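You operate a simulated robot arm through the tools that you are given. There is no shell and no other tool.

Carry out the task below with a simulated robot arm. There is one attempt and no reset: what you move stays moved.

Task
Blow the dusty housing clean on the turntable and put it in the blown tray.
Fine: all four sides; shut the nozzle valve before you lift it; leave the dial and the feed valve. Set down upright: small housing.

Only the result counts: the job must be done as asked and must still hold three seconds after the hand-in. Knocking over, shifting, dropping, spilling or breaking anything else fails it.

Robot
A 7-joint arm with a three-finger gripper, fixed in place. Base frame: the origin is at the foot of the arm, x ahead of it, y to its left, z up. Readings come in mm, rad, newtons and seconds.
With the tool pointing down near the work surface it reaches from about 480 to 940 mm from the base axis. Its first joint turns from -2.897 to 2.897 rad. Payload 2.69 kg.
Tool frame: the origin (TCP) lies between the finger pads and is the grasp point; the fingertips stand 29 mm ahead of it; z points along the fingers, y is the line along which they close. Largest opening 120 mm; the body of the gripper starts 78 mm behind the TCP.
Orientation is that of the tool frame in the base frame, as a unit quaternion [w, x, y, z]. With the fingers straight down and closing along the base's y, the tool's x points along the base's -x, its y along +y and its z along -z.

Tools
- The arm moves only by the tool nudge_tool. Its argument "targets" is a list of rows, each an object (a shift or turn left out is 0, a gripper value left out holds the last) with "dp": the shift along the base's x, y, z in mm, a list of three; "rotation": the turn, a rotation vector about the base's x, y, z in rad, a list of three. In form: [{"dp": [dx, dy, dz], "rotation": [rx, ry, rz]}, ...]. A call has 1 to 20 rows; each row is the pose to reach, as a shift and turn from the pose commanded when the call began. "jaw" is the opening, from 0 (shut) to 1 (fully open), set as the call begins (left out, the last holds). A row lasts 0.2 s, in which the tool goes at most 50 mm and 0.15 rad; a call with a longer step from one row to the next is refused whole, and so is a gripper value outside its range. Where a pose cannot be reached the arm comes as near as it can. A force on the tool above 40 N (or 10 N above the force at the start of the call, whichever is more), or a blocked arm, ends the call early, and 0.2 s more pass. The fingers move at their own pace and stop on an object; they squeeze with about 35 N. The grip force told is the motor's: it shows also when the fingers shut on nothing. Time passes only in rows, and 0.2 s behind the last, so rows that repeat a pose let the fingers close. The reply holds the time, the measured pose of the TCP, the force on the tool along the base axes, the opening and the grip force, in the units named above and with some noise, with the torque about the TCP (base axes, N m) and any sound that the robot's microphone picked up.
- Cameras (640 x 400 px; columns grow to the right, rows downward): "scene" is fixed at [51.7, -650.6, 1405.5]; the picture's right is [0.69, -0.72, 0.00], its down [-0.51, -0.49, -0.70] and it looks along [0.51, 0.49, -0.71] (base axes); focal length 308 px, centre (320, 200). "wrist" rides on the gripper at [63, 0, -104] in the tool frame; the picture's right is [0.01, 1.00, 0.00], its down [-0.83, 0.00, -0.56] and it looks along [-0.56, 0.00, 0.83] (tool axes); focal length 275 px, centre (320, 200). There is no depth. A picture from a camera that has moved, and an enlarged one, comes with that camera's place and axes in the base frame and with its lens.
- capture(camera): a new picture of that camera. The clock stands still meanwhile.
- raise_lower(by): slides the trunk up (or, below 0, down) by that many mm; the arm rides with it, the base frame stays. It gives what a move gives, with no picture.
- inspect(camera, box): a new picture of the part [left, top, right, bottom] of that camera's present view, enlarged. The clock stands still meanwhile.
- job_done(): hands the job in; it is judged then, once.

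Places have to be worked out from the pictures, the camera data and where the tool is seen. Open the gripper and draw the arm clear of the work before you hand the job in, unless the task says otherwise.

The tools are called after "Emit:" as a command line: name --argument value ..., lists and objects as JSON in quotes. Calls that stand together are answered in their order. nudge_tool: Moves the arm, as the interface text tells. Its arguments: {"type":"object","properties":{"targets":{"type":"array"},"jaw":{"type":"number"}},"required":["targets"]} The other tools are called the same way: raise_lower (by) slides the trunk up or down; capture (camera) takes a picture; inspect (camera, box) takes an enlarged picture of a part of a camera's view; job_done () hands the job in.

At the start:

```text
clock: 0.0
tool_pos: [274.3, -287.1, 1154.2]
tool_rot: [0.0, 0.0, 1.0, 0.0]
force: [-0.1, 0.2, -0.2]
moment: [-0.01, 0.03, 0.0]
opening: 120.0
gripper_force: 0.1
trunk travel left (down, up): [-575.0, 38.0]
```

scene: 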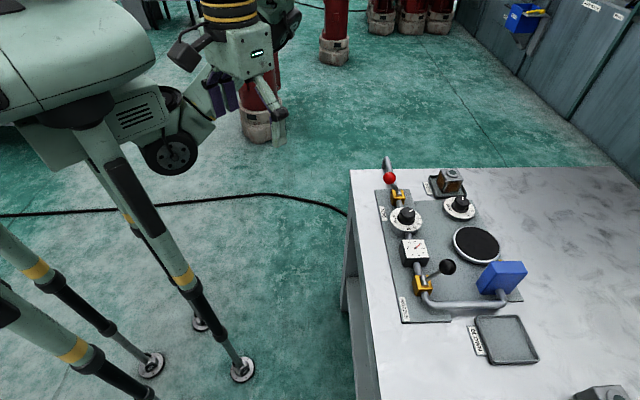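
wrist: 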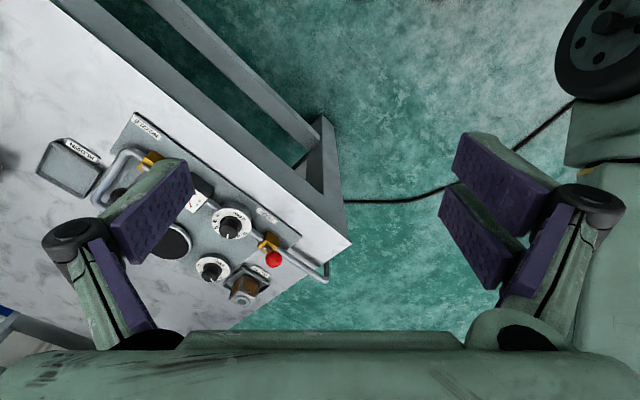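

The scene shows a bench with a pipe rig, turntable, a dusty housing in a tray and a "blown" tray. I look closer to read labels and work out places.

Emit:
inspect --camera "scene" --box '[340, 140, 560, 280]'

Emit:
inspect --camera "scene" --box '[380, 220, 640, 400]'

Emit:
inspect --camera "wrist" --box '[20, 100, 360, 320]'

```text
2.86 times, centred on (450, 210) of scene
camera zoom: at [51.7, -650.6, 1405.5], right [0.69, -0.72, 0.0], down [-0.51, -0.49, -0.7], along [0.51, 0.49, -0.71], focal length 879 px, centre (-51, 171)
```

zoom: 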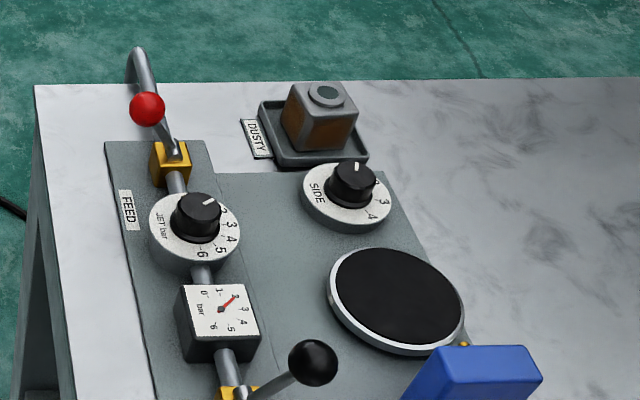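

```text
2.22 times, centred on (510, 310) of scene
camera zoom: at [51.7, -650.6, 1405.5], right [0.69, -0.72, 0.0], down [-0.51, -0.49, -0.7], along [0.51, 0.49, -0.71], focal length 684 px, centre (-102, -44)
```

zoom: 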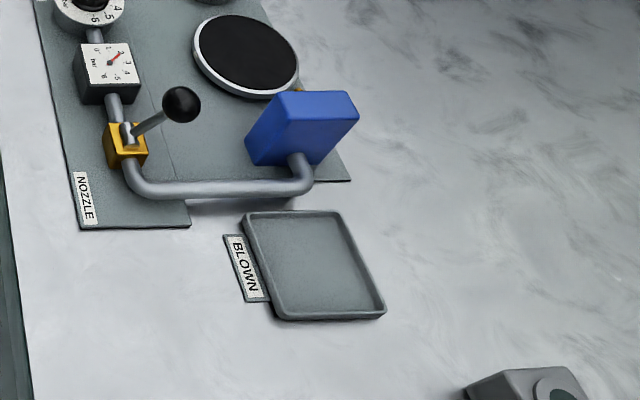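

```text
1.82 times, centred on (190, 210) of wrist
camera zoom: at [211.6, -289.3, 1258.7], right [-0.01, 1.0, 0.0], down [0.83, 0.0, 0.56], along [0.56, 0.0, -0.83], focal length 500 px, centre (556, 182)
```

zoom: 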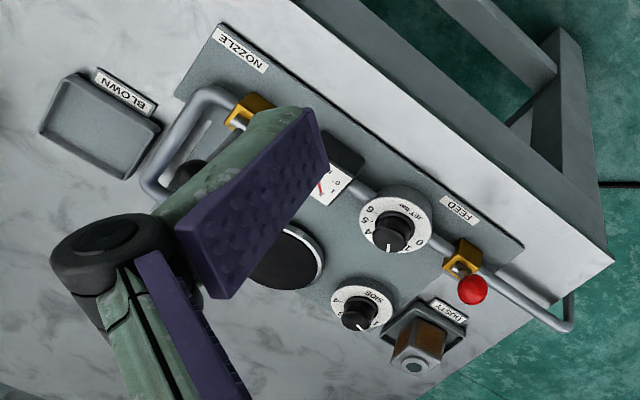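

Rough triangulation: turntable near (628,-616,812), the dusty housing near (763,-468), the blown tray near (492,-774); the bench edge runs at 45°. I turn the tool by -45° and move above the bench edge for a better look.

Emit:
nudge_tool --targets '[{"dp": [27, -25, 0], "rotation": [0, 0, -0.13]}, {"dp": [55, -51, 0], "rotation": [0, 0, -0.26]}, {"dp": [83, -76, 0], "rotation": [0, 0, -0.39]}, {"dp": [110, -102, 0], "rotation": [0, 0, -0.52]}, {"dp": [138, -127, 0], "rotation": [0, 0, -0.65]}, {"dp": [166, -153, 0], "rotation": [0, 0, -0.785]}, {"dp": [166, -153, 0], "rotation": [0, 0, -0.785]}]' --jaw 1

```text
clock: 1.6
tool_pos: [439.1, -440.0, 1143.0]
tool_rot: [0.001, 0.382, 0.924, -0.001]
force: [0.9, -0.3, 0.5]
moment: [0.0, -0.03, -0.05]
opening: 120.0
gripper_force: 0.1
out of reach, approached as far as the arm can: row 4, 5, 6, 7
trunk travel left (down, up): [-575.0, 38.0]
```

The arm topped out slightly low but is in place. I take wrist pictures.

Emit:
capture --camera "wrist"

Emit:
capture --camera "scene"

```text
taken
camera wrist: at [393.6, -396.4, 1246.5], right [0.7, 0.71, 0.0], down [0.59, -0.58, 0.56], along [0.39, -0.39, -0.83], focal length 275 px, centre (320, 200)
```

wrist: 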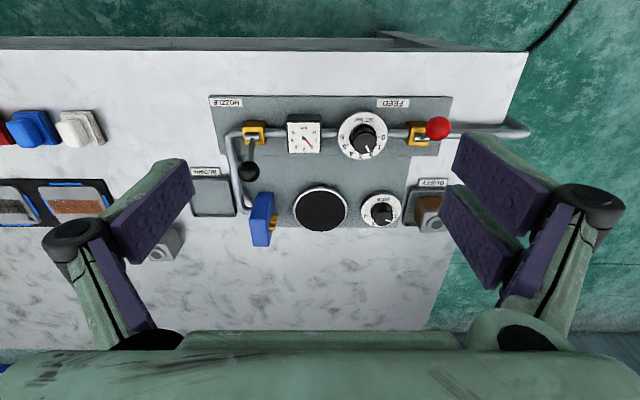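

```text
taken
```

scene: 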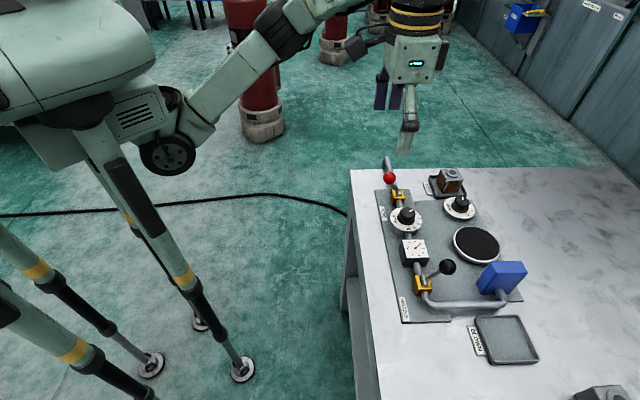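

The wrist view now shows the whole rig. I enlarge the parts.

Emit:
inspect --camera "wrist" --box '[180, 85, 340, 255]'

Emit:
inspect --camera "wrist" --box '[320, 85, 480, 255]'

Emit:
inspect --camera "wrist" --box '[0, 90, 200, 280]'

Emit:
inspect --camera "scene" --box '[380, 180, 480, 250]'

Emit:
inspect --camera "scene" --box '[420, 160, 480, 202]'

Emit:
inspect --camera "scene" --box '[390, 230, 540, 330]'

```text
2.35 times, centred on (260, 170) of wrist
camera zoom: at [393.6, -396.4, 1246.5], right [0.7, 0.71, 0.0], down [0.59, -0.58, 0.56], along [0.39, -0.39, -0.83], focal length 648 px, centre (461, 271)
```

zoom: 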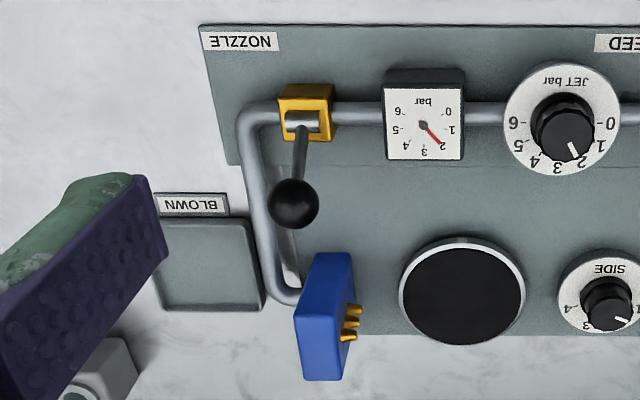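

```text
2.35 times, centred on (400, 170) of wrist
camera zoom: at [393.6, -396.4, 1246.5], right [0.7, 0.71, 0.0], down [0.59, -0.58, 0.56], along [0.39, -0.39, -0.83], focal length 648 px, centre (132, 271)
```

zoom: 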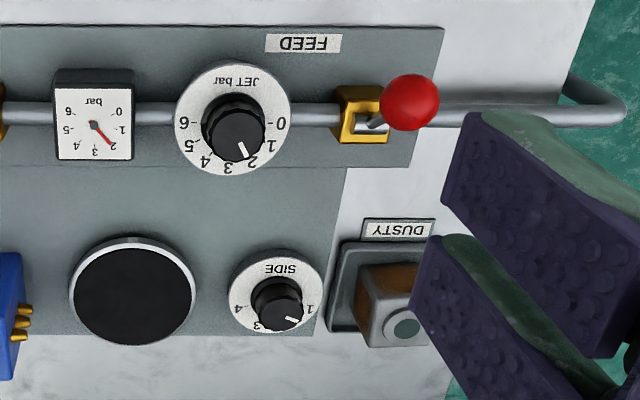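

```text
2.11 times, centred on (100, 185) of wrist
camera zoom: at [393.6, -396.4, 1246.5], right [0.7, 0.71, 0.0], down [0.59, -0.58, 0.56], along [0.39, -0.39, -0.83], focal length 580 px, centre (783, 232)
```

zoom: 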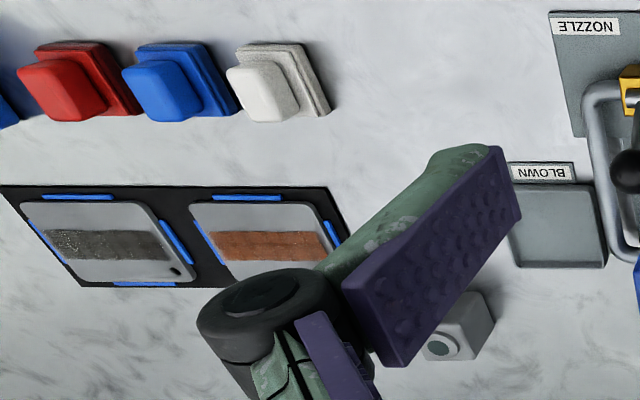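

```text
5.71 times, centred on (430, 215) of scene
camera zoom: at [51.7, -650.6, 1405.5], right [0.69, -0.72, 0.0], down [-0.51, -0.49, -0.7], along [0.51, 0.49, -0.71], focal length 1759 px, centre (-309, 114)
```

zoom: 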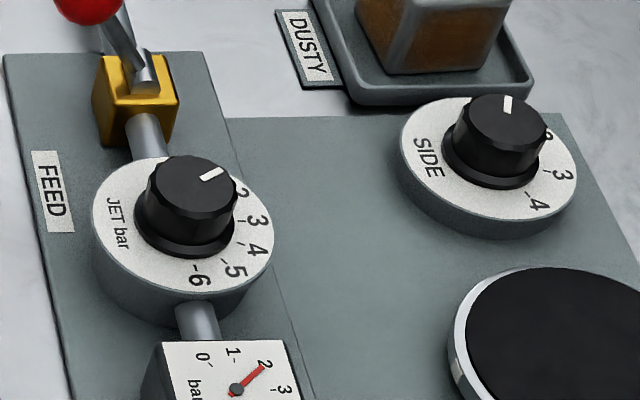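

```text
9.52 times, centred on (450, 181) of scene
camera zoom: at [51.7, -650.6, 1405.5], right [0.69, -0.72, 0.0], down [-0.51, -0.49, -0.7], along [0.51, 0.49, -0.71], focal length 2931 px, centre (-918, 381)
```

zoom: 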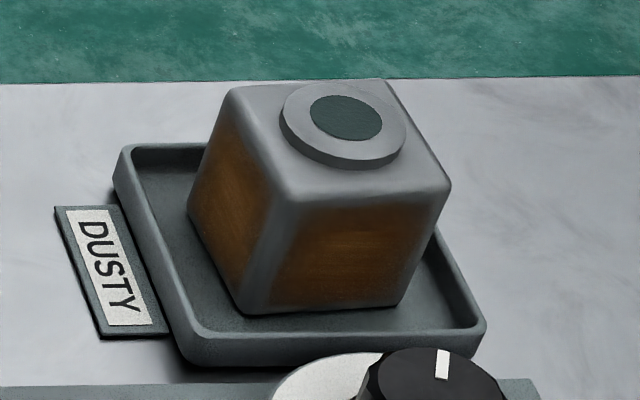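

```text
4.00 times, centred on (465, 280) of scene
camera zoom: at [51.7, -650.6, 1405.5], right [0.69, -0.72, 0.0], down [-0.51, -0.49, -0.7], along [0.51, 0.49, -0.71], focal length 1231 px, centre (-260, -120)
```

zoom: 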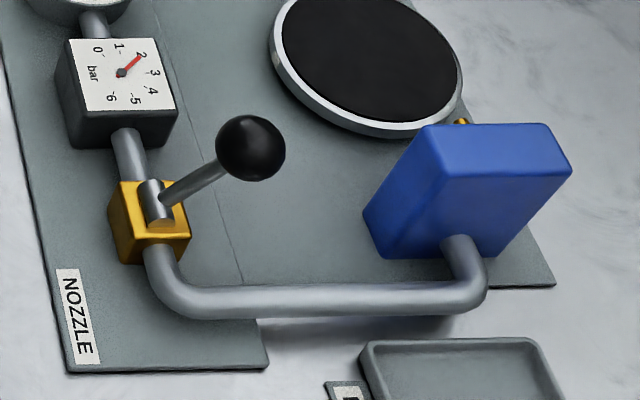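

The lever of the feed valve leans toward the robot (open) and the nozzle lever leans away (shut); both swing about the pipe axis. In bench axes u=(1,1)/√2, v=(1,-1)/√2 the nozzle lever ball is near u=-104, v=746, z≈897. I move closer, lower, to measure better and test reach.

Emit:
nudge_tool --targets '[{"dp": [14, -14, -38]}, {"dp": [28, -28, -75]}, {"dp": [42, -42, -112]}, {"dp": [55, -55, -145]}, {"dp": [55, -55, -145]}]'

Emit:
capture --camera "wrist"

```text
clock: 2.8
tool_pos: [492.7, -493.8, 996.0]
tool_rot: [0.0, 0.382, 0.924, 0.001]
force: [-0.1, -0.9, 0.7]
moment: [0.01, 0.01, -0.01]
opening: 119.9
gripper_force: 0.1
trunk travel left (down, up): [-575.0, 38.0]
```

```text
taken
camera wrist: at [448.2, -451.0, 1100.1], right [0.7, 0.71, 0.0], down [0.59, -0.59, 0.56], along [0.39, -0.39, -0.83], focal length 275 px, centre (320, 200)
```

wrist: 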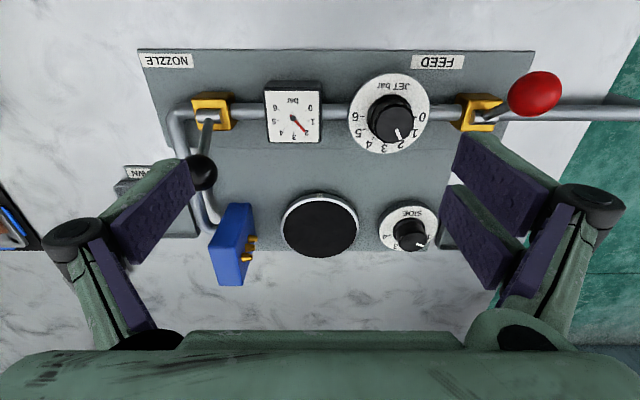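

Now the view is closer. I enlarge regions for accurate positions.

Emit:
inspect --camera "wrist" --box '[160, 80, 300, 290]'

Emit:
inspect --camera "wrist" --box '[270, 160, 460, 280]'

Emit:
inspect --camera "wrist" --box '[330, 60, 560, 160]'

```text
1.90 times, centred on (230, 185) of wrist
camera zoom: at [448.2, -451.0, 1100.1], right [0.7, 0.71, 0.0], down [0.59, -0.59, 0.56], along [0.39, -0.39, -0.83], focal length 524 px, centre (491, 229)
```

zoom: 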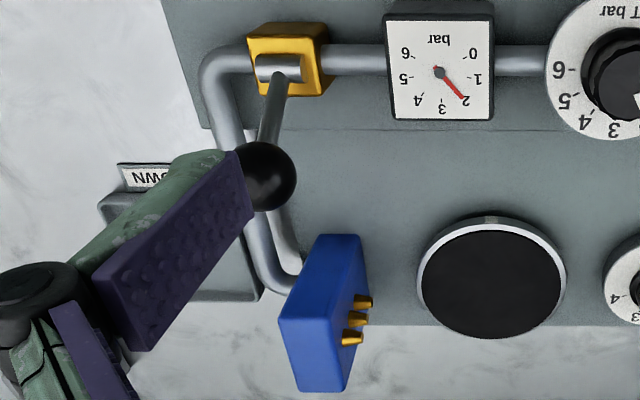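

```text
3.33 times, centred on (365, 220) of wrist
camera zoom: at [448.2, -451.0, 1100.1], right [0.7, 0.71, 0.0], down [0.59, -0.59, 0.56], along [0.39, -0.39, -0.83], focal length 918 px, centre (170, 133)
```

zoom: 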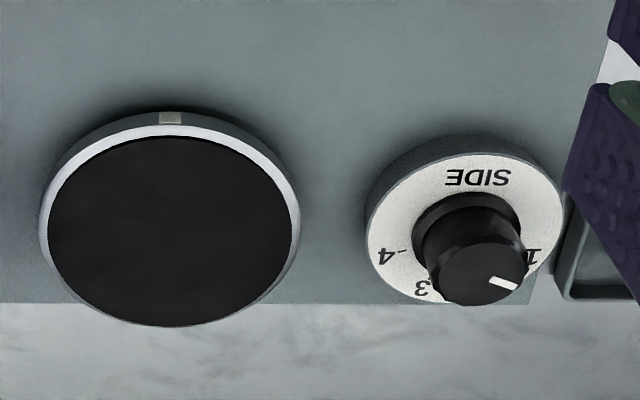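

```text
2.78 times, centred on (445, 110) of wrist
camera zoom: at [448.2, -451.0, 1100.1], right [0.7, 0.71, 0.0], down [0.59, -0.59, 0.56], along [0.39, -0.39, -0.83], focal length 766 px, centre (-28, 450)
```

zoom: 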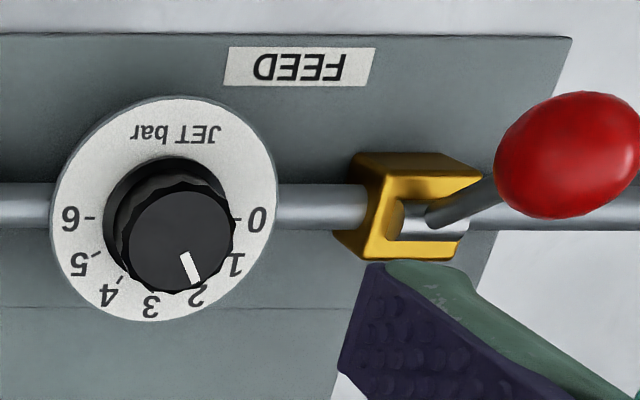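

The turntable centre comes out at about u=-2, v≈870-877; the SIDE pointer stands at 1 and the jet dial at 2. Next I move over toward the dusty housing to look at it.

Emit:
nudge_tool --targets '[{"dp": [40, 20, 0]}, {"dp": [80, 40, 0]}, {"dp": [120, 60, 0]}, {"dp": [160, 80, 0]}, {"dp": [197, 98, 0]}, {"dp": [197, 98, 0]}]'

Emit:
capture --camera "wrist"

Emit:
inspect --camera "wrist" --box '[200, 120, 440, 270]'

```text
clock: 4.2
tool_pos: [693.4, -393.5, 995.9]
tool_rot: [0.0, 0.383, 0.924, 0.0]
force: [-0.4, -0.2, -0.3]
moment: [0.02, -0.01, -0.01]
opening: 120.0
gripper_force: 0.2
trunk travel left (down, up): [-575.0, 38.0]
```

```text
taken
camera wrist: at [648.7, -351.1, 1101.2], right [0.7, 0.71, 0.0], down [0.59, -0.58, 0.56], along [0.4, -0.39, -0.83], focal length 275 px, centre (320, 200)
```

wrist: 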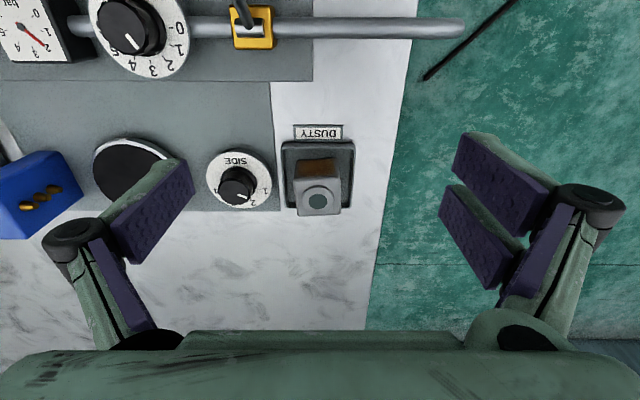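

```text
2.67 times, centred on (320, 195) of wrist
camera zoom: at [648.7, -351.1, 1101.2], right [0.7, 0.71, 0.0], down [0.59, -0.58, 0.56], along [0.4, -0.39, -0.83], focal length 734 px, centre (320, 213)
```

zoom: 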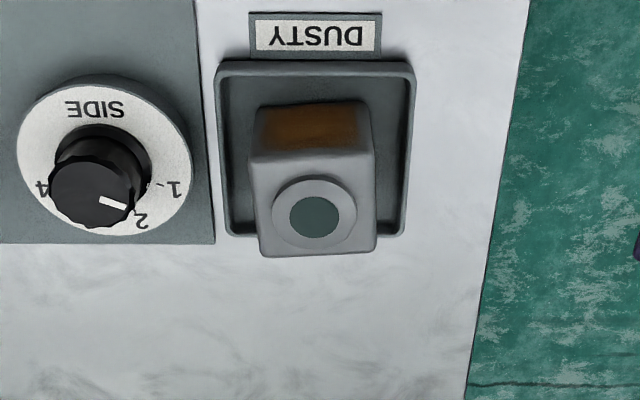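

The housing's ring top is near u=208, v=864, z≈871, about 45 mm wide and aligned with the tray. I move above it with the jaws partly open, stopping 20 mm above, and look.

Emit:
nudge_tool --targets '[{"dp": [22, -23, 0]}, {"dp": [44, -46, 0]}, {"dp": [65, -70, 0]}, {"dp": [65, -70, -40]}, {"dp": [65, -70, -76]}, {"dp": [65, -70, -76]}, {"dp": [65, -70, -76]}]' --jaw 0.7

Emit:
capture --camera "wrist"

Emit:
inspect --camera "scene" --box '[400, 110, 500, 210]'

```text
clock: 5.8
tool_pos: [753.5, -464.8, 920.4]
tool_rot: [0.0, 0.383, 0.924, 0.0]
force: [-0.2, -0.8, -0.1]
moment: [-0.05, 0.0, 0.0]
opening: 84.1
gripper_force: 0.1
out of reach, approached as far as the arm can: row 3, 4
trunk travel left (down, up): [-575.0, 38.0]
```

```text
taken
camera wrist: at [708.5, -421.3, 1024.9], right [0.7, 0.71, 0.0], down [0.59, -0.58, 0.56], along [0.4, -0.39, -0.83], focal length 275 px, centre (320, 200)
```

wrist: 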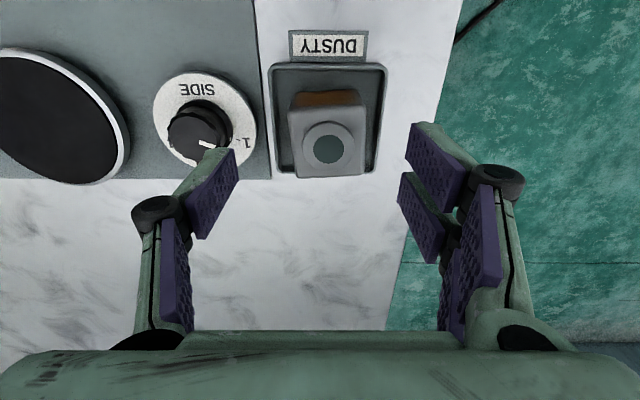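

```text
4.00 times, centred on (450, 160) of scene
camera zoom: at [51.7, -650.6, 1405.5], right [0.69, -0.72, 0.0], down [-0.51, -0.49, -0.7], along [0.51, 0.49, -0.71], focal length 1231 px, centre (-200, 360)
```

zoom: 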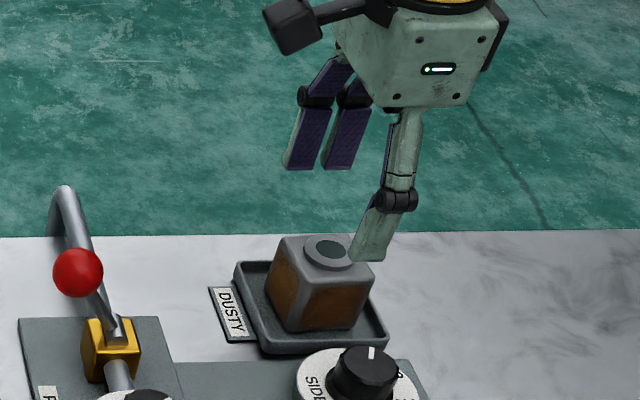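

The housing's ring is seen about 4 mm further in u and v than the tool. I correct, descend to z≈858 and stay open to check.

Emit:
nudge_tool --targets '[{"dp": [6, 0, -15]}, {"dp": [6, 0, -31]}, {"dp": [6, 0, -47]}, {"dp": [6, 0, -62]}, {"dp": [6, 0, -62]}]'

Emit:
inspect --camera "scene" --box '[410, 140, 490, 210]'

Emit:
capture --camera "wrist"

```text
clock: 7.0
tool_pos: [761.8, -466.2, 860.0]
tool_rot: [0.0, 0.383, 0.924, -0.001]
force: [0.0, -0.1, 0.4]
moment: [0.03, 0.05, 0.0]
opening: 84.0
gripper_force: 0.1
out of reach, approached as far as the arm can: row 1
trunk travel left (down, up): [-575.0, 38.0]
```

```text
5.71 times, centred on (450, 175) of scene
camera zoom: at [51.7, -650.6, 1405.5], right [0.69, -0.72, 0.0], down [-0.51, -0.49, -0.7], along [0.51, 0.49, -0.71], focal length 1759 px, centre (-423, 343)
```

zoom: 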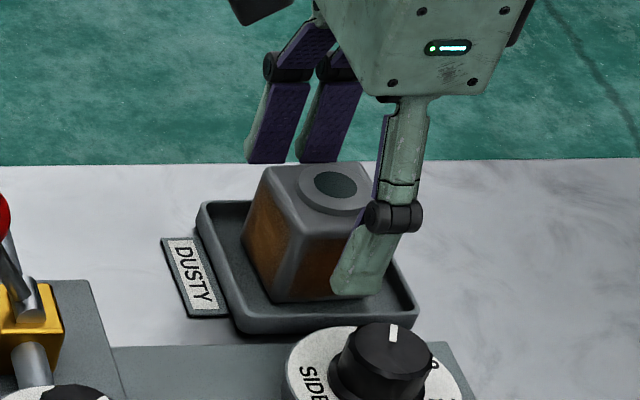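

```text
taken
camera wrist: at [717.0, -422.9, 964.3], right [0.7, 0.71, 0.0], down [0.59, -0.59, 0.56], along [0.4, -0.39, -0.83], focal length 275 px, centre (320, 200)
```

wrist: 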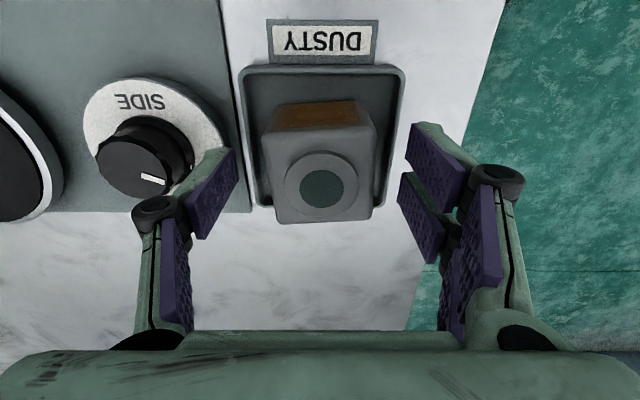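

The tool sits ~5 mm too far out relative to the housing; fingertips look ~12 mm above the tray rim. I pull back 5 mm, lower 5 mm, then close.

Emit:
nudge_tool --targets '[{"dp": [-4, 4, -5]}, {"dp": [-4, 4, -5]}]'

Emit:
nudge_tool --targets '[{"dp": [0, 0, 0]}, {"dp": [0, 0, 0]}, {"dp": [0, 0, 0]}, {"dp": [0, 0, 0]}, {"dp": [0, 0, 0]}, {"dp": [0, 0, 0]}]' --jaw 0

Emit:
inspect --camera "scene" --box '[410, 140, 490, 210]'

Emit:
capture --camera "wrist"

```text
clock: 7.6
tool_pos: [757.5, -462.4, 854.6]
tool_rot: [0.0, 0.381, 0.924, 0.0]
force: [0.7, -0.2, 0.1]
moment: [0.02, 0.03, -0.01]
opening: 83.9
gripper_force: 0.0
trunk travel left (down, up): [-575.0, 38.0]
```

```text
clock: 9.0
tool_pos: [757.7, -462.2, 854.9]
tool_rot: [-0.001, 0.382, 0.924, 0.0]
force: [1.1, 0.2, 0.3]
moment: [0.04, -0.04, 0.0]
opening: 49.5
gripper_force: 35.5
trunk travel left (down, up): [-575.0, 38.0]
```

```text
5.71 times, centred on (450, 175) of scene
camera zoom: at [51.7, -650.6, 1405.5], right [0.69, -0.72, 0.0], down [-0.51, -0.49, -0.7], along [0.51, 0.49, -0.71], focal length 1759 px, centre (-423, 343)
```

zoom: 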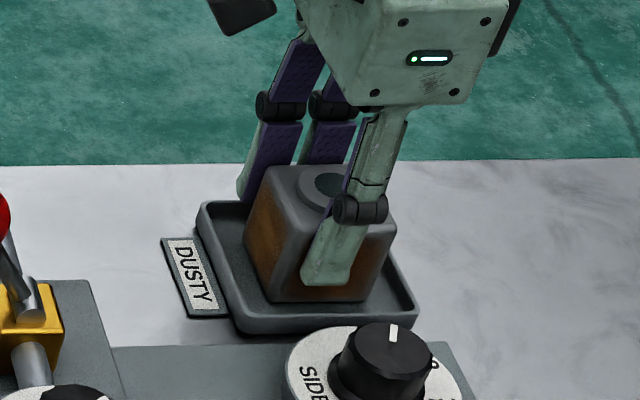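

```text
taken
camera wrist: at [712.8, -418.8, 959.1], right [0.7, 0.71, 0.0], down [0.59, -0.58, 0.56], along [0.4, -0.39, -0.83], focal length 275 px, centre (320, 200)
```

wrist: 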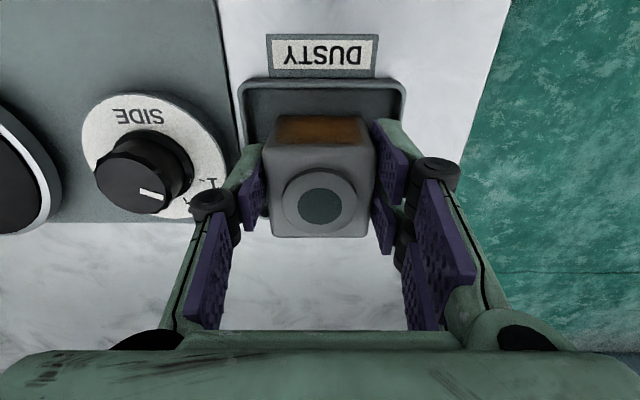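

The housing is gripped at 49.5 mm. The turntable centre works out as u≈-2, v≈866, so I lift 65 mm and carry it along -u, clearing the SIDE knob (top ≈852).

Emit:
nudge_tool --targets '[{"dp": [0, 0, 8]}, {"dp": [0, 0, 25]}, {"dp": [0, 0, 45]}, {"dp": [0, 0, 62]}, {"dp": [0, 0, 62]}]'

Emit:
inspect --camera "scene" --box '[400, 110, 520, 210]'

```text
clock: 10.2
tool_pos: [757.6, -461.5, 916.5]
tool_rot: [0.0, 0.382, 0.924, -0.001]
force: [0.9, 1.0, -2.8]
moment: [0.05, 0.03, -0.02]
opening: 49.5
gripper_force: 35.1
trunk travel left (down, up): [-575.0, 38.0]
```

```text
4.00 times, centred on (460, 160) of scene
camera zoom: at [51.7, -650.6, 1405.5], right [0.69, -0.72, 0.0], down [-0.51, -0.49, -0.7], along [0.51, 0.49, -0.71], focal length 1231 px, centre (-240, 360)
```

zoom: 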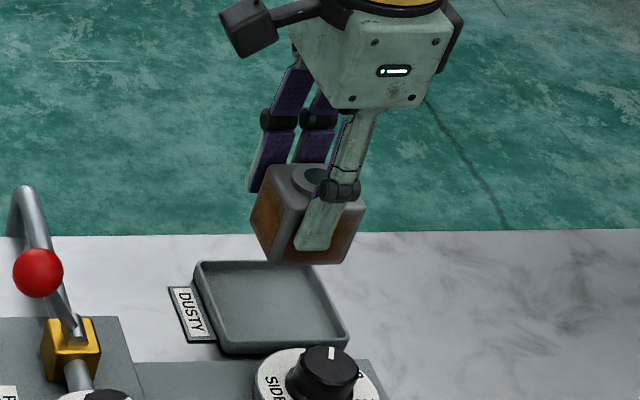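

Lifted cleanly (~0.3 kg). Now I carry it over the turntable.

Emit:
nudge_tool --targets '[{"dp": [-25, -25, 0]}, {"dp": [-50, -51, 0]}, {"dp": [-75, -77, 0]}, {"dp": [-100, -103, 0]}, {"dp": [-125, -129, 0]}, {"dp": [-147, -152, 0]}, {"dp": [-147, -152, 0]}]'

Emit:
capture --camera "wrist"

Emit:
inspect --camera "scene" --box '[420, 190, 540, 300]'

```text
clock: 11.8
tool_pos: [599.5, -597.8, 913.3]
tool_rot: [-0.001, 0.382, 0.924, 0.0]
force: [0.3, 0.9, -1.0]
moment: [-0.02, 0.01, -0.01]
opening: 49.7
gripper_force: 35.0
out of reach, approached as far as the arm can: row 4, 5, 6, 7
trunk travel left (down, up): [-575.0, 38.0]
```

```text
taken
camera wrist: at [554.4, -555.1, 1016.7], right [0.7, 0.71, 0.0], down [0.59, -0.58, 0.55], along [0.39, -0.39, -0.83], focal length 275 px, centre (320, 200)
```

wrist: 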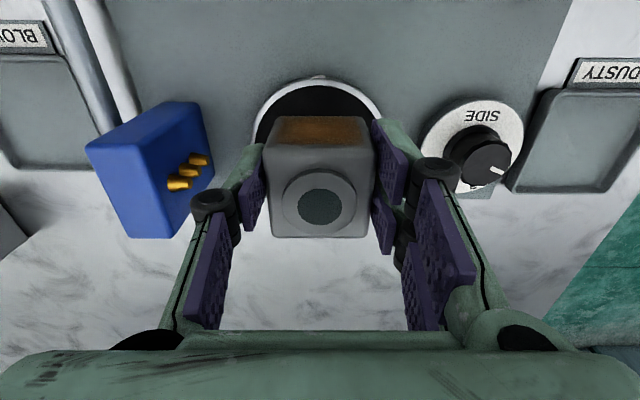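

```text
3.64 times, centred on (480, 245) of scene
camera zoom: at [51.7, -650.6, 1405.5], right [0.69, -0.72, 0.0], down [-0.51, -0.49, -0.7], along [0.51, 0.49, -0.71], focal length 1119 px, centre (-262, 36)
```

zoom: 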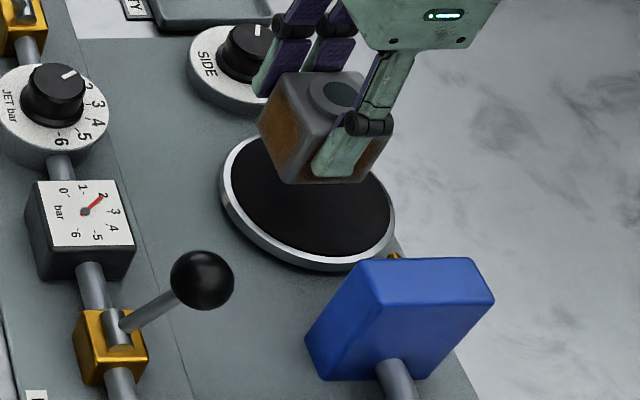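

At this height the arm stops ~19 mm short (v≈847). Lower heights gave more reach before, so I descend 20 mm while stepping out to v≈866.

Emit:
nudge_tool --targets '[{"dp": [0, 0, -10]}, {"dp": [4, -6, -20]}, {"dp": [11, -15, -20]}, {"dp": [11, -15, -20]}]'

Emit:
capture --camera "scene"

```text
clock: 12.8
tool_pos: [604.2, -604.3, 890.5]
tool_rot: [0.0, 0.382, 0.924, 0.0]
force: [0.7, 0.1, -2.8]
moment: [0.02, 0.03, -0.01]
opening: 49.8
gripper_force: 34.8
out of reach, approached as far as the arm can: row 3, 4
trunk travel left (down, up): [-575.0, 38.0]
```

```text
taken
```

scene: 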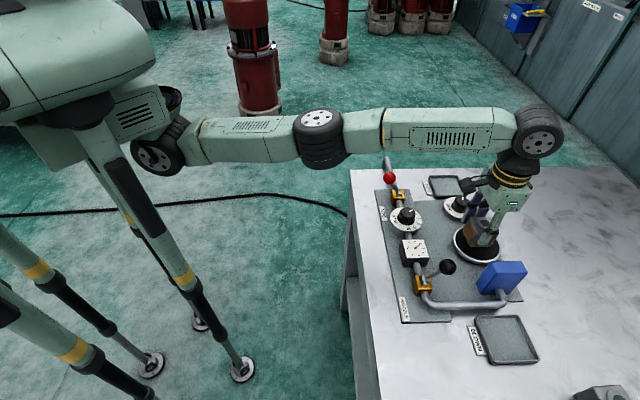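

The arm is nearly straight with the wrist above the shoulder, so raising the trunk will add reach. I raise it by 36 mm (the tool rises with it).

Emit:
raise_lower --by 36

```text
clock: 13.6
tool_pos: [603.6, -603.9, 925.3]
tool_rot: [-0.001, 0.383, 0.924, 0.0]
force: [0.4, -0.6, -2.5]
moment: [0.01, 0.01, 0.0]
opening: 49.7
gripper_force: 35.1
trunk travel left (down, up): [-611.0, 2.0]
```

Now I descend to z≈890 and step out to v≈866.

Emit:
nudge_tool --targets '[{"dp": [0, 0, -18]}, {"dp": [0, 0, -36]}, {"dp": [4, -5, -38]}, {"dp": [7, -10, -40]}, {"dp": [7, -10, -40]}]'

Emit:
capture --camera "wrist"

Emit:
inspect --camera "scene" --box '[430, 190, 530, 290]'

```text
clock: 14.8
tool_pos: [607.7, -607.3, 889.3]
tool_rot: [0.0, 0.383, 0.924, 0.0]
force: [-0.5, 0.1, -1.1]
moment: [0.04, 0.01, -0.01]
opening: 49.5
gripper_force: 35.0
out of reach, approached as far as the arm can: row 4, 5
trunk travel left (down, up): [-611.0, 2.0]
```

```text
taken
camera wrist: at [562.5, -564.7, 992.7], right [0.7, 0.71, 0.0], down [0.59, -0.58, 0.56], along [0.4, -0.39, -0.83], focal length 275 px, centre (320, 200)
```

wrist: 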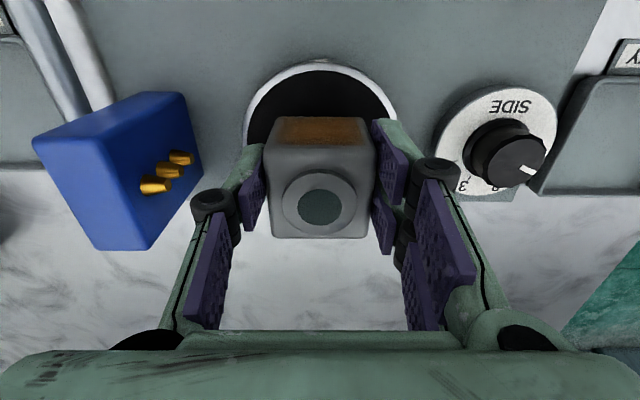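

```text
4.00 times, centred on (480, 240) of scene
camera zoom: at [51.7, -650.6, 1405.5], right [0.69, -0.72, 0.0], down [-0.51, -0.49, -0.7], along [0.51, 0.49, -0.71], focal length 1231 px, centre (-320, 40)
```

zoom: 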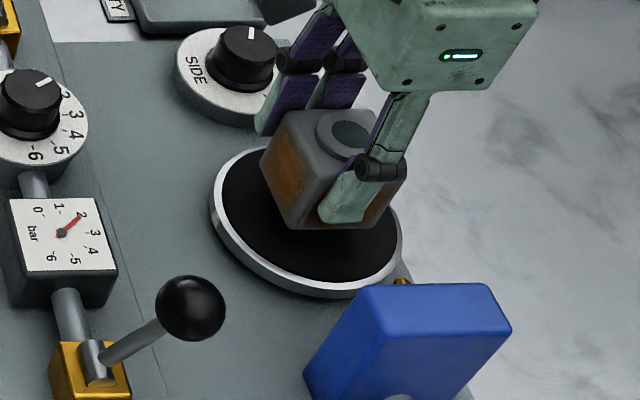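

The tool is at v≈859, u≈0; the disc centre is seen at u≈-1, v≈867. I descend further and step outward again.

Emit:
nudge_tool --targets '[{"dp": [0, 0, -6]}, {"dp": [0, 0, -10]}, {"dp": [3, -3, -12]}, {"dp": [5, -6, -12]}, {"dp": [5, -6, -12]}]'

```text
clock: 16.0
tool_pos: [607.9, -608.0, 875.1]
tool_rot: [0.0, 0.382, 0.924, 0.0]
force: [0.3, -0.4, -2.0]
moment: [0.03, 0.03, 0.0]
opening: 49.5
gripper_force: 34.7
out of reach, approached as far as the arm can: row 3, 4, 5
trunk travel left (down, up): [-611.0, 2.0]
```

The reach at u=0 saturates near v=860 regardless of height, although r≈890 worked at the dusty tray where the tool yaw differed from the arm azimuth by ~14°; a wrist joint limit seems to be involved. I rise a bit and test whether turning the tool -0.3 rad frees reach.

Emit:
nudge_tool --targets '[{"dp": [0, 0, 10]}, {"dp": [0, 0, 15], "rotation": [0, 0, -0.1]}, {"dp": [0, 0, 15], "rotation": [0, 0, -0.2]}, {"dp": [0, 0, 15], "rotation": [0, 0, -0.3]}, {"dp": [3, -3, 12], "rotation": [0, 0, -0.3]}, {"dp": [6, -6, 8], "rotation": [0, 0, -0.3]}, {"dp": [9, -9, 8], "rotation": [0, 0, -0.3]}]'

Emit:
capture --camera "scene"

```text
clock: 17.6
tool_pos: [606.5, -604.7, 887.7]
tool_rot: [0.001, 0.516, 0.857, -0.001]
force: [0.5, 0.0, -1.4]
moment: [-0.01, 0.03, 0.0]
opening: 49.5
gripper_force: 34.6
out of reach, approached as far as the arm can: row 4, 5, 6, 7
trunk travel left (down, up): [-611.0, 2.0]
```

```text
taken
```

scene: 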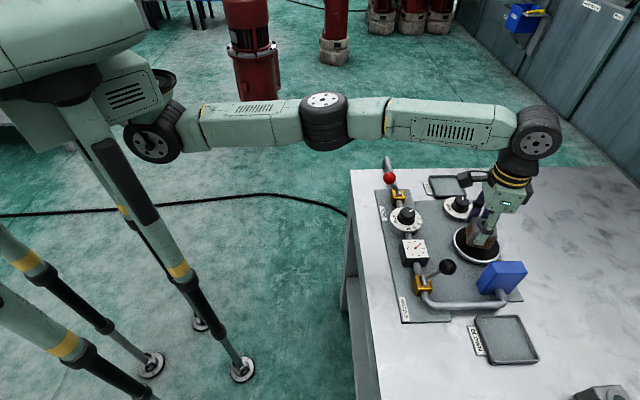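

Turning gave no extra reach. I test how the reach limit varies sideways: yaw back to -45°, up to z≈905, then demand v≈880 at u≈+60.

Emit:
nudge_tool --targets '[{"dp": [0, 0, 10], "rotation": [0, 0, 0.1]}, {"dp": [0, 0, 18], "rotation": [0, 0, 0.2]}, {"dp": [10, 10, 18], "rotation": [0, 0, 0.3]}, {"dp": [25, 25, 18], "rotation": [0, 0, 0.3]}, {"dp": [42, 42, 18], "rotation": [0, 0, 0.3]}, {"dp": [52, 32, 18], "rotation": [0, 0, 0.3]}, {"dp": [58, 26, 18], "rotation": [0, 0, 0.3]}, {"dp": [58, 26, 18], "rotation": [0, 0, 0.3]}]'

Emit:
capture --camera "scene"

```text
clock: 19.4
tool_pos: [655.8, -571.2, 905.0]
tool_rot: [-0.001, 0.383, 0.924, 0.0]
force: [0.4, -0.8, -2.2]
moment: [-0.04, 0.03, 0.02]
opening: 49.1
gripper_force: 35.0
out of reach, approached as far as the arm can: row 6, 7, 8
trunk travel left (down, up): [-611.0, 2.0]
```

```text
taken
```

scene: 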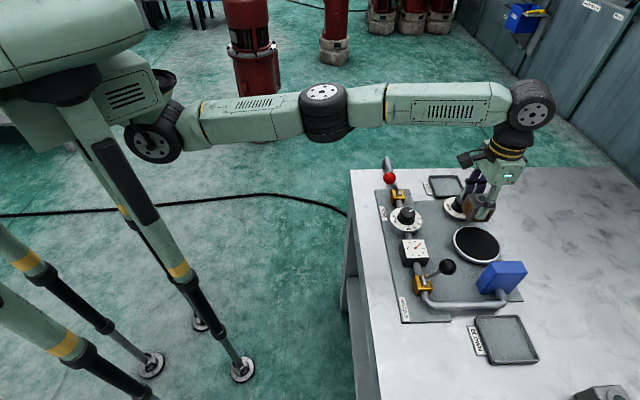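

The limit is r≈860 at u=0, 870 at u=60 and ~885 at u=205, and the shoulder wheel has not moved in the pictures. I look closely at how the shoulder is built.

Emit:
inspect --camera "scene" --box '[0, 40, 240, 200]'

Emit:
inspect --camera "scene" --box '[280, 50, 580, 240]'

```text
2.50 times, centred on (120, 120) of scene
camera zoom: at [51.7, -650.6, 1405.5], right [0.69, -0.72, 0.0], down [-0.51, -0.49, -0.7], along [0.51, 0.49, -0.71], focal length 769 px, centre (820, 400)
```

zoom: 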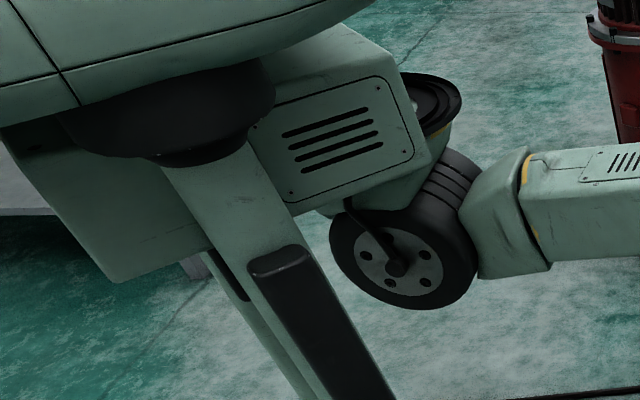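

```text
2.11 times, centred on (430, 145) of scene
camera zoom: at [51.7, -650.6, 1405.5], right [0.69, -0.72, 0.0], down [-0.51, -0.49, -0.7], along [0.51, 0.49, -0.71], focal length 648 px, centre (88, 316)
```

zoom: 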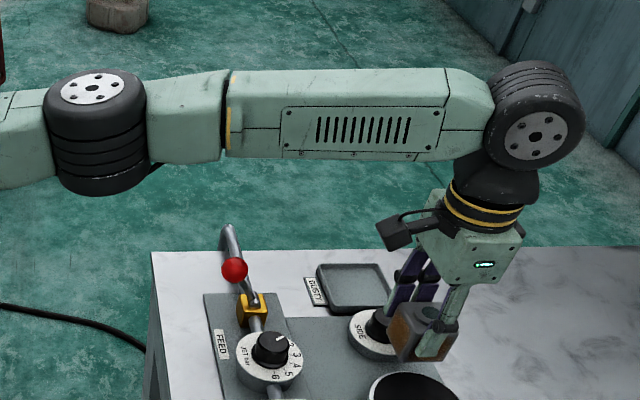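

The shoulder link seems to lag at about -22° while the elbow bends sideways, so some wrist/arm joint is likely at a limit. I back off to u≈20, v≈845 and turn the tool the other way (+90° in total) to see whether that frees the posture.

Emit:
nudge_tool --targets '[{"dp": [-13, -5, 0]}, {"dp": [-27, -10, 0]}, {"dp": [-45, -12, 3]}, {"dp": [-45, -12, 3], "rotation": [0, 0, 0.13]}, {"dp": [-45, -12, 3], "rotation": [0, 0, 0.26]}, {"dp": [-45, -12, 3], "rotation": [0, 0, 0.39]}, {"dp": [-45, -12, 3], "rotation": [0, 0, 0.52]}, {"dp": [-45, -12, 3], "rotation": [0, 0, 0.65]}, {"dp": [-45, -12, 3], "rotation": [0, 0, 0.785]}]'

Emit:
capture --camera "scene"

```text
clock: 21.4
tool_pos: [608.9, -583.2, 907.1]
tool_rot: [0.0, -0.002, 1.0, 0.0]
force: [0.5, -0.1, -2.8]
moment: [0.04, 0.01, -0.04]
opening: 49.6
gripper_force: 35.1
trunk travel left (down, up): [-611.0, 2.0]
```

```text
taken
```

scene: 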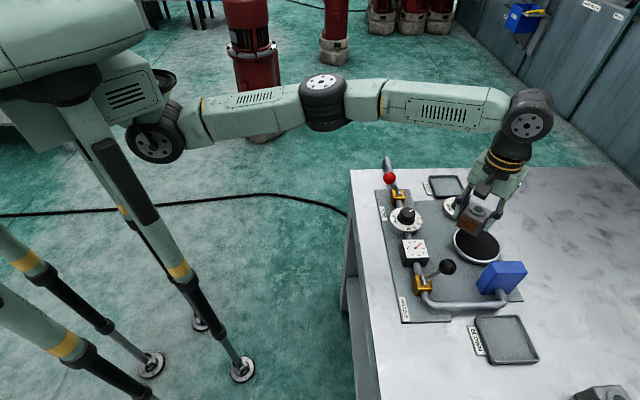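

Yaw is back at 0 without trouble. Now I test how far out it can go here.

Emit:
nudge_tool --targets '[{"dp": [5, -5, 0]}, {"dp": [11, -11, 0]}, {"dp": [17, -17, 0]}, {"dp": [24, -24, 0]}, {"dp": [24, -24, 0]}]'

```text
clock: 22.6
tool_pos: [625.2, -592.9, 907.4]
tool_rot: [-0.001, -0.001, 1.0, 0.0]
force: [-0.2, 0.4, -2.0]
moment: [-0.04, 0.01, 0.02]
opening: 49.5
gripper_force: 34.6
out of reach, approached as far as the arm can: row 3, 4, 5
trunk travel left (down, up): [-611.0, 2.0]
```

Still limited near v≈861. To learn how the arm sits for the blown tray, I back off, rise, turn the tool back and swing over to u≈-210, v≈740, then look.

Emit:
nudge_tool --targets '[{"dp": [-25, 25, 20]}, {"dp": [-50, 50, 40], "rotation": [0, 0, -0.13]}, {"dp": [-60, 40, 48], "rotation": [0, 0, -0.26]}, {"dp": [-80, 20, 48], "rotation": [0, 0, -0.39]}, {"dp": [-105, -5, 48], "rotation": [0, 0, -0.52]}, {"dp": [-130, -30, 48], "rotation": [0, 0, -0.65]}, {"dp": [-155, -55, 48], "rotation": [0, 0, -0.785]}, {"dp": [-185, -80, 48], "rotation": [0, 0, -0.785]}, {"dp": [-215, -105, 48], "rotation": [0, 0, -0.785]}, {"dp": [-245, -80, 48], "rotation": [0, 0, -0.785]}, {"dp": [-245, -80, 48], "rotation": [0, 0, -0.785]}]'

Emit:
capture --camera "scene"

Emit:
capture --camera "wrist"

```text
clock: 25.0
tool_pos: [382.9, -673.6, 954.9]
tool_rot: [-0.002, 0.382, 0.924, 0.0]
force: [0.1, 0.7, -1.7]
moment: [0.04, 0.01, -0.02]
opening: 49.5
gripper_force: 35.1
out of reach, approached as far as the arm can: row 9
trunk travel left (down, up): [-611.0, 2.0]
```

```text
taken
```

scene: 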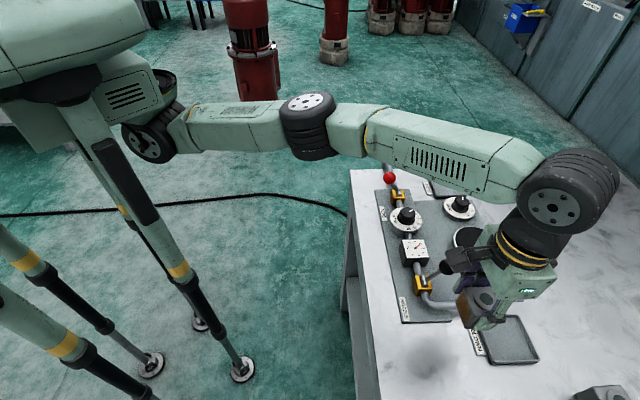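

```text
taken
camera wrist: at [337.8, -630.3, 1059.0], right [0.7, 0.71, 0.0], down [0.59, -0.58, 0.55], along [0.39, -0.39, -0.83], focal length 275 px, centre (320, 200)
```

wrist: 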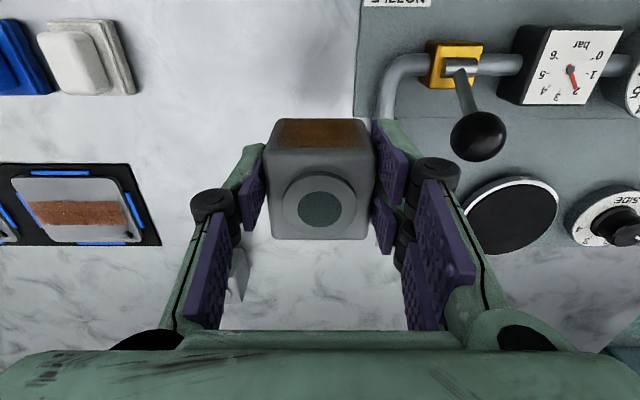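

The shoulder mount is fixed, so the vertical-tool reach toward the tray ends around v≈775; there I'll need to grasp with the tool tilted about its closing axis (which keeps the housing upright). First I take the housing back and set it on the turntable at v≈860.

Emit:
nudge_tool --targets '[{"dp": [38, 12, 0]}, {"dp": [84, 23, 0]}, {"dp": [119, 44, 0]}, {"dp": [158, 62, 0]}, {"dp": [193, 83, 0]}, {"dp": [217, 72, -25]}, {"dp": [222, 67, -50]}, {"dp": [222, 67, -70]}, {"dp": [222, 67, -76]}, {"dp": [222, 67, -76]}]'

Emit:
capture --camera "wrist"

Emit:
inspect --camera "scene" --box '[430, 190, 530, 290]'

```text
clock: 27.2
tool_pos: [601.9, -605.3, 876.4]
tool_rot: [0.0, 0.383, 0.924, 0.0]
force: [-0.1, 0.2, -2.1]
moment: [0.01, 0.02, -0.04]
opening: 49.3
gripper_force: 34.9
trunk travel left (down, up): [-611.0, 2.0]
```

```text
taken
camera wrist: at [557.4, -562.3, 980.9], right [0.7, 0.71, 0.0], down [0.59, -0.58, 0.56], along [0.4, -0.39, -0.83], focal length 275 px, centre (320, 200)
```

wrist: 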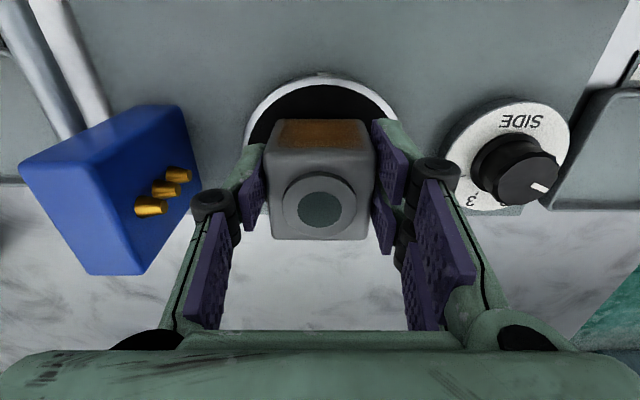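

```text
4.00 times, centred on (480, 240) of scene
camera zoom: at [51.7, -650.6, 1405.5], right [0.69, -0.72, 0.0], down [-0.51, -0.49, -0.7], along [0.51, 0.49, -0.71], focal length 1231 px, centre (-320, 40)
```

zoom: 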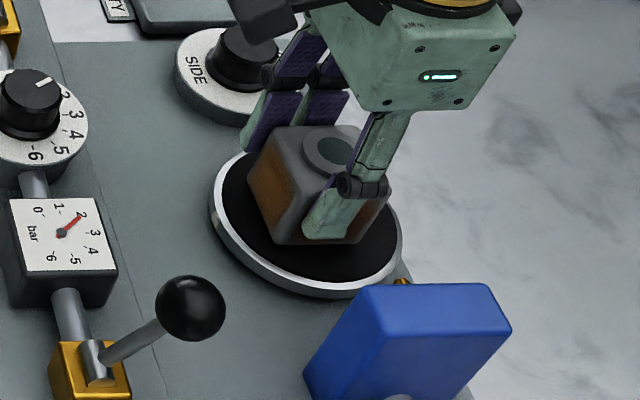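

The tool is at u≈-2, v≈854, z=876. I step out to ~860 and lower a little.

Emit:
nudge_tool --targets '[{"dp": [3, -2, -2]}, {"dp": [6, -4, -4]}, {"dp": [6, -4, -6]}, {"dp": [6, -4, -6]}]'

```text
clock: 28.2
tool_pos: [607.6, -609.5, 873.7]
tool_rot: [0.0, 0.383, 0.924, -0.002]
force: [-2.6, -1.7, 11.3]
moment: [-0.14, 0.03, -0.05]
opening: 49.6
gripper_force: 35.1
trunk travel left (down, up): [-611.0, 2.0]
```

Contact (11 N up) at z≈873.7: the housing stands on the turntable. I relieve the press slightly and then open the jaws.

Emit:
nudge_tool --targets '[{"dp": [0, 0, 2.5]}, {"dp": [0, 0, 2.5]}]'

Emit:
nudge_tool --targets '[{"dp": [0, 0, 0]}, {"dp": [0, 0, 0]}, {"dp": [0, 0, 0]}, {"dp": [0, 0, 0]}]' --jaw 0.65

Emit:
capture --camera "wrist"

Emit:
inspect --camera "scene" --box '[430, 190, 530, 290]'

```text
clock: 28.8
tool_pos: [607.9, -608.8, 874.6]
tool_rot: [-0.001, 0.383, 0.924, 0.001]
force: [-1.9, -0.6, 1.2]
moment: [-0.09, 0.07, -0.03]
opening: 49.5
gripper_force: 34.9
trunk travel left (down, up): [-611.0, 2.0]
```

```text
clock: 29.8
tool_pos: [608.3, -609.5, 874.3]
tool_rot: [0.0, 0.382, 0.924, 0.0]
force: [0.2, -0.1, -0.3]
moment: [-0.01, -0.03, 0.0]
opening: 77.9
gripper_force: 0.0
trunk travel left (down, up): [-611.0, 2.0]
```

```text
taken
camera wrist: at [563.0, -566.0, 979.0], right [0.7, 0.71, 0.0], down [0.59, -0.58, 0.56], along [0.4, -0.39, -0.83], focal length 275 px, centre (320, 200)
```

wrist: 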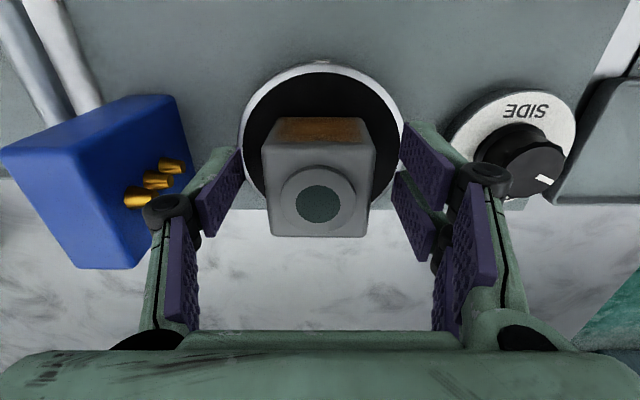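

```text
4.00 times, centred on (480, 240) of scene
camera zoom: at [51.7, -650.6, 1405.5], right [0.69, -0.72, 0.0], down [-0.51, -0.49, -0.7], along [0.51, 0.49, -0.71], focal length 1231 px, centre (-320, 40)
```

zoom: 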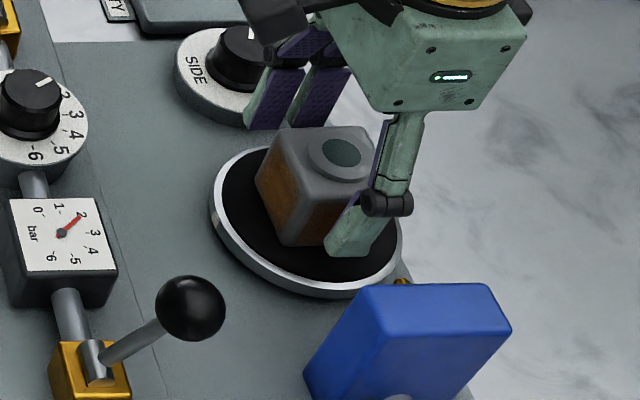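

The housing stands upright on the disc. I check its centring by zooming in on the wrist view.

Emit:
inspect --camera "wrist" --box '[220, 40, 420, 240]'

```text
2.00 times, centred on (320, 140) of wrist
camera zoom: at [563.0, -566.0, 979.0], right [0.7, 0.71, 0.0], down [0.59, -0.58, 0.56], along [0.4, -0.39, -0.83], focal length 551 px, centre (320, 320)
```

zoom: 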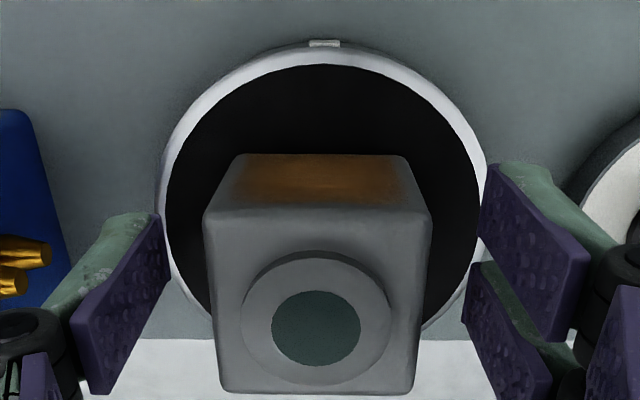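

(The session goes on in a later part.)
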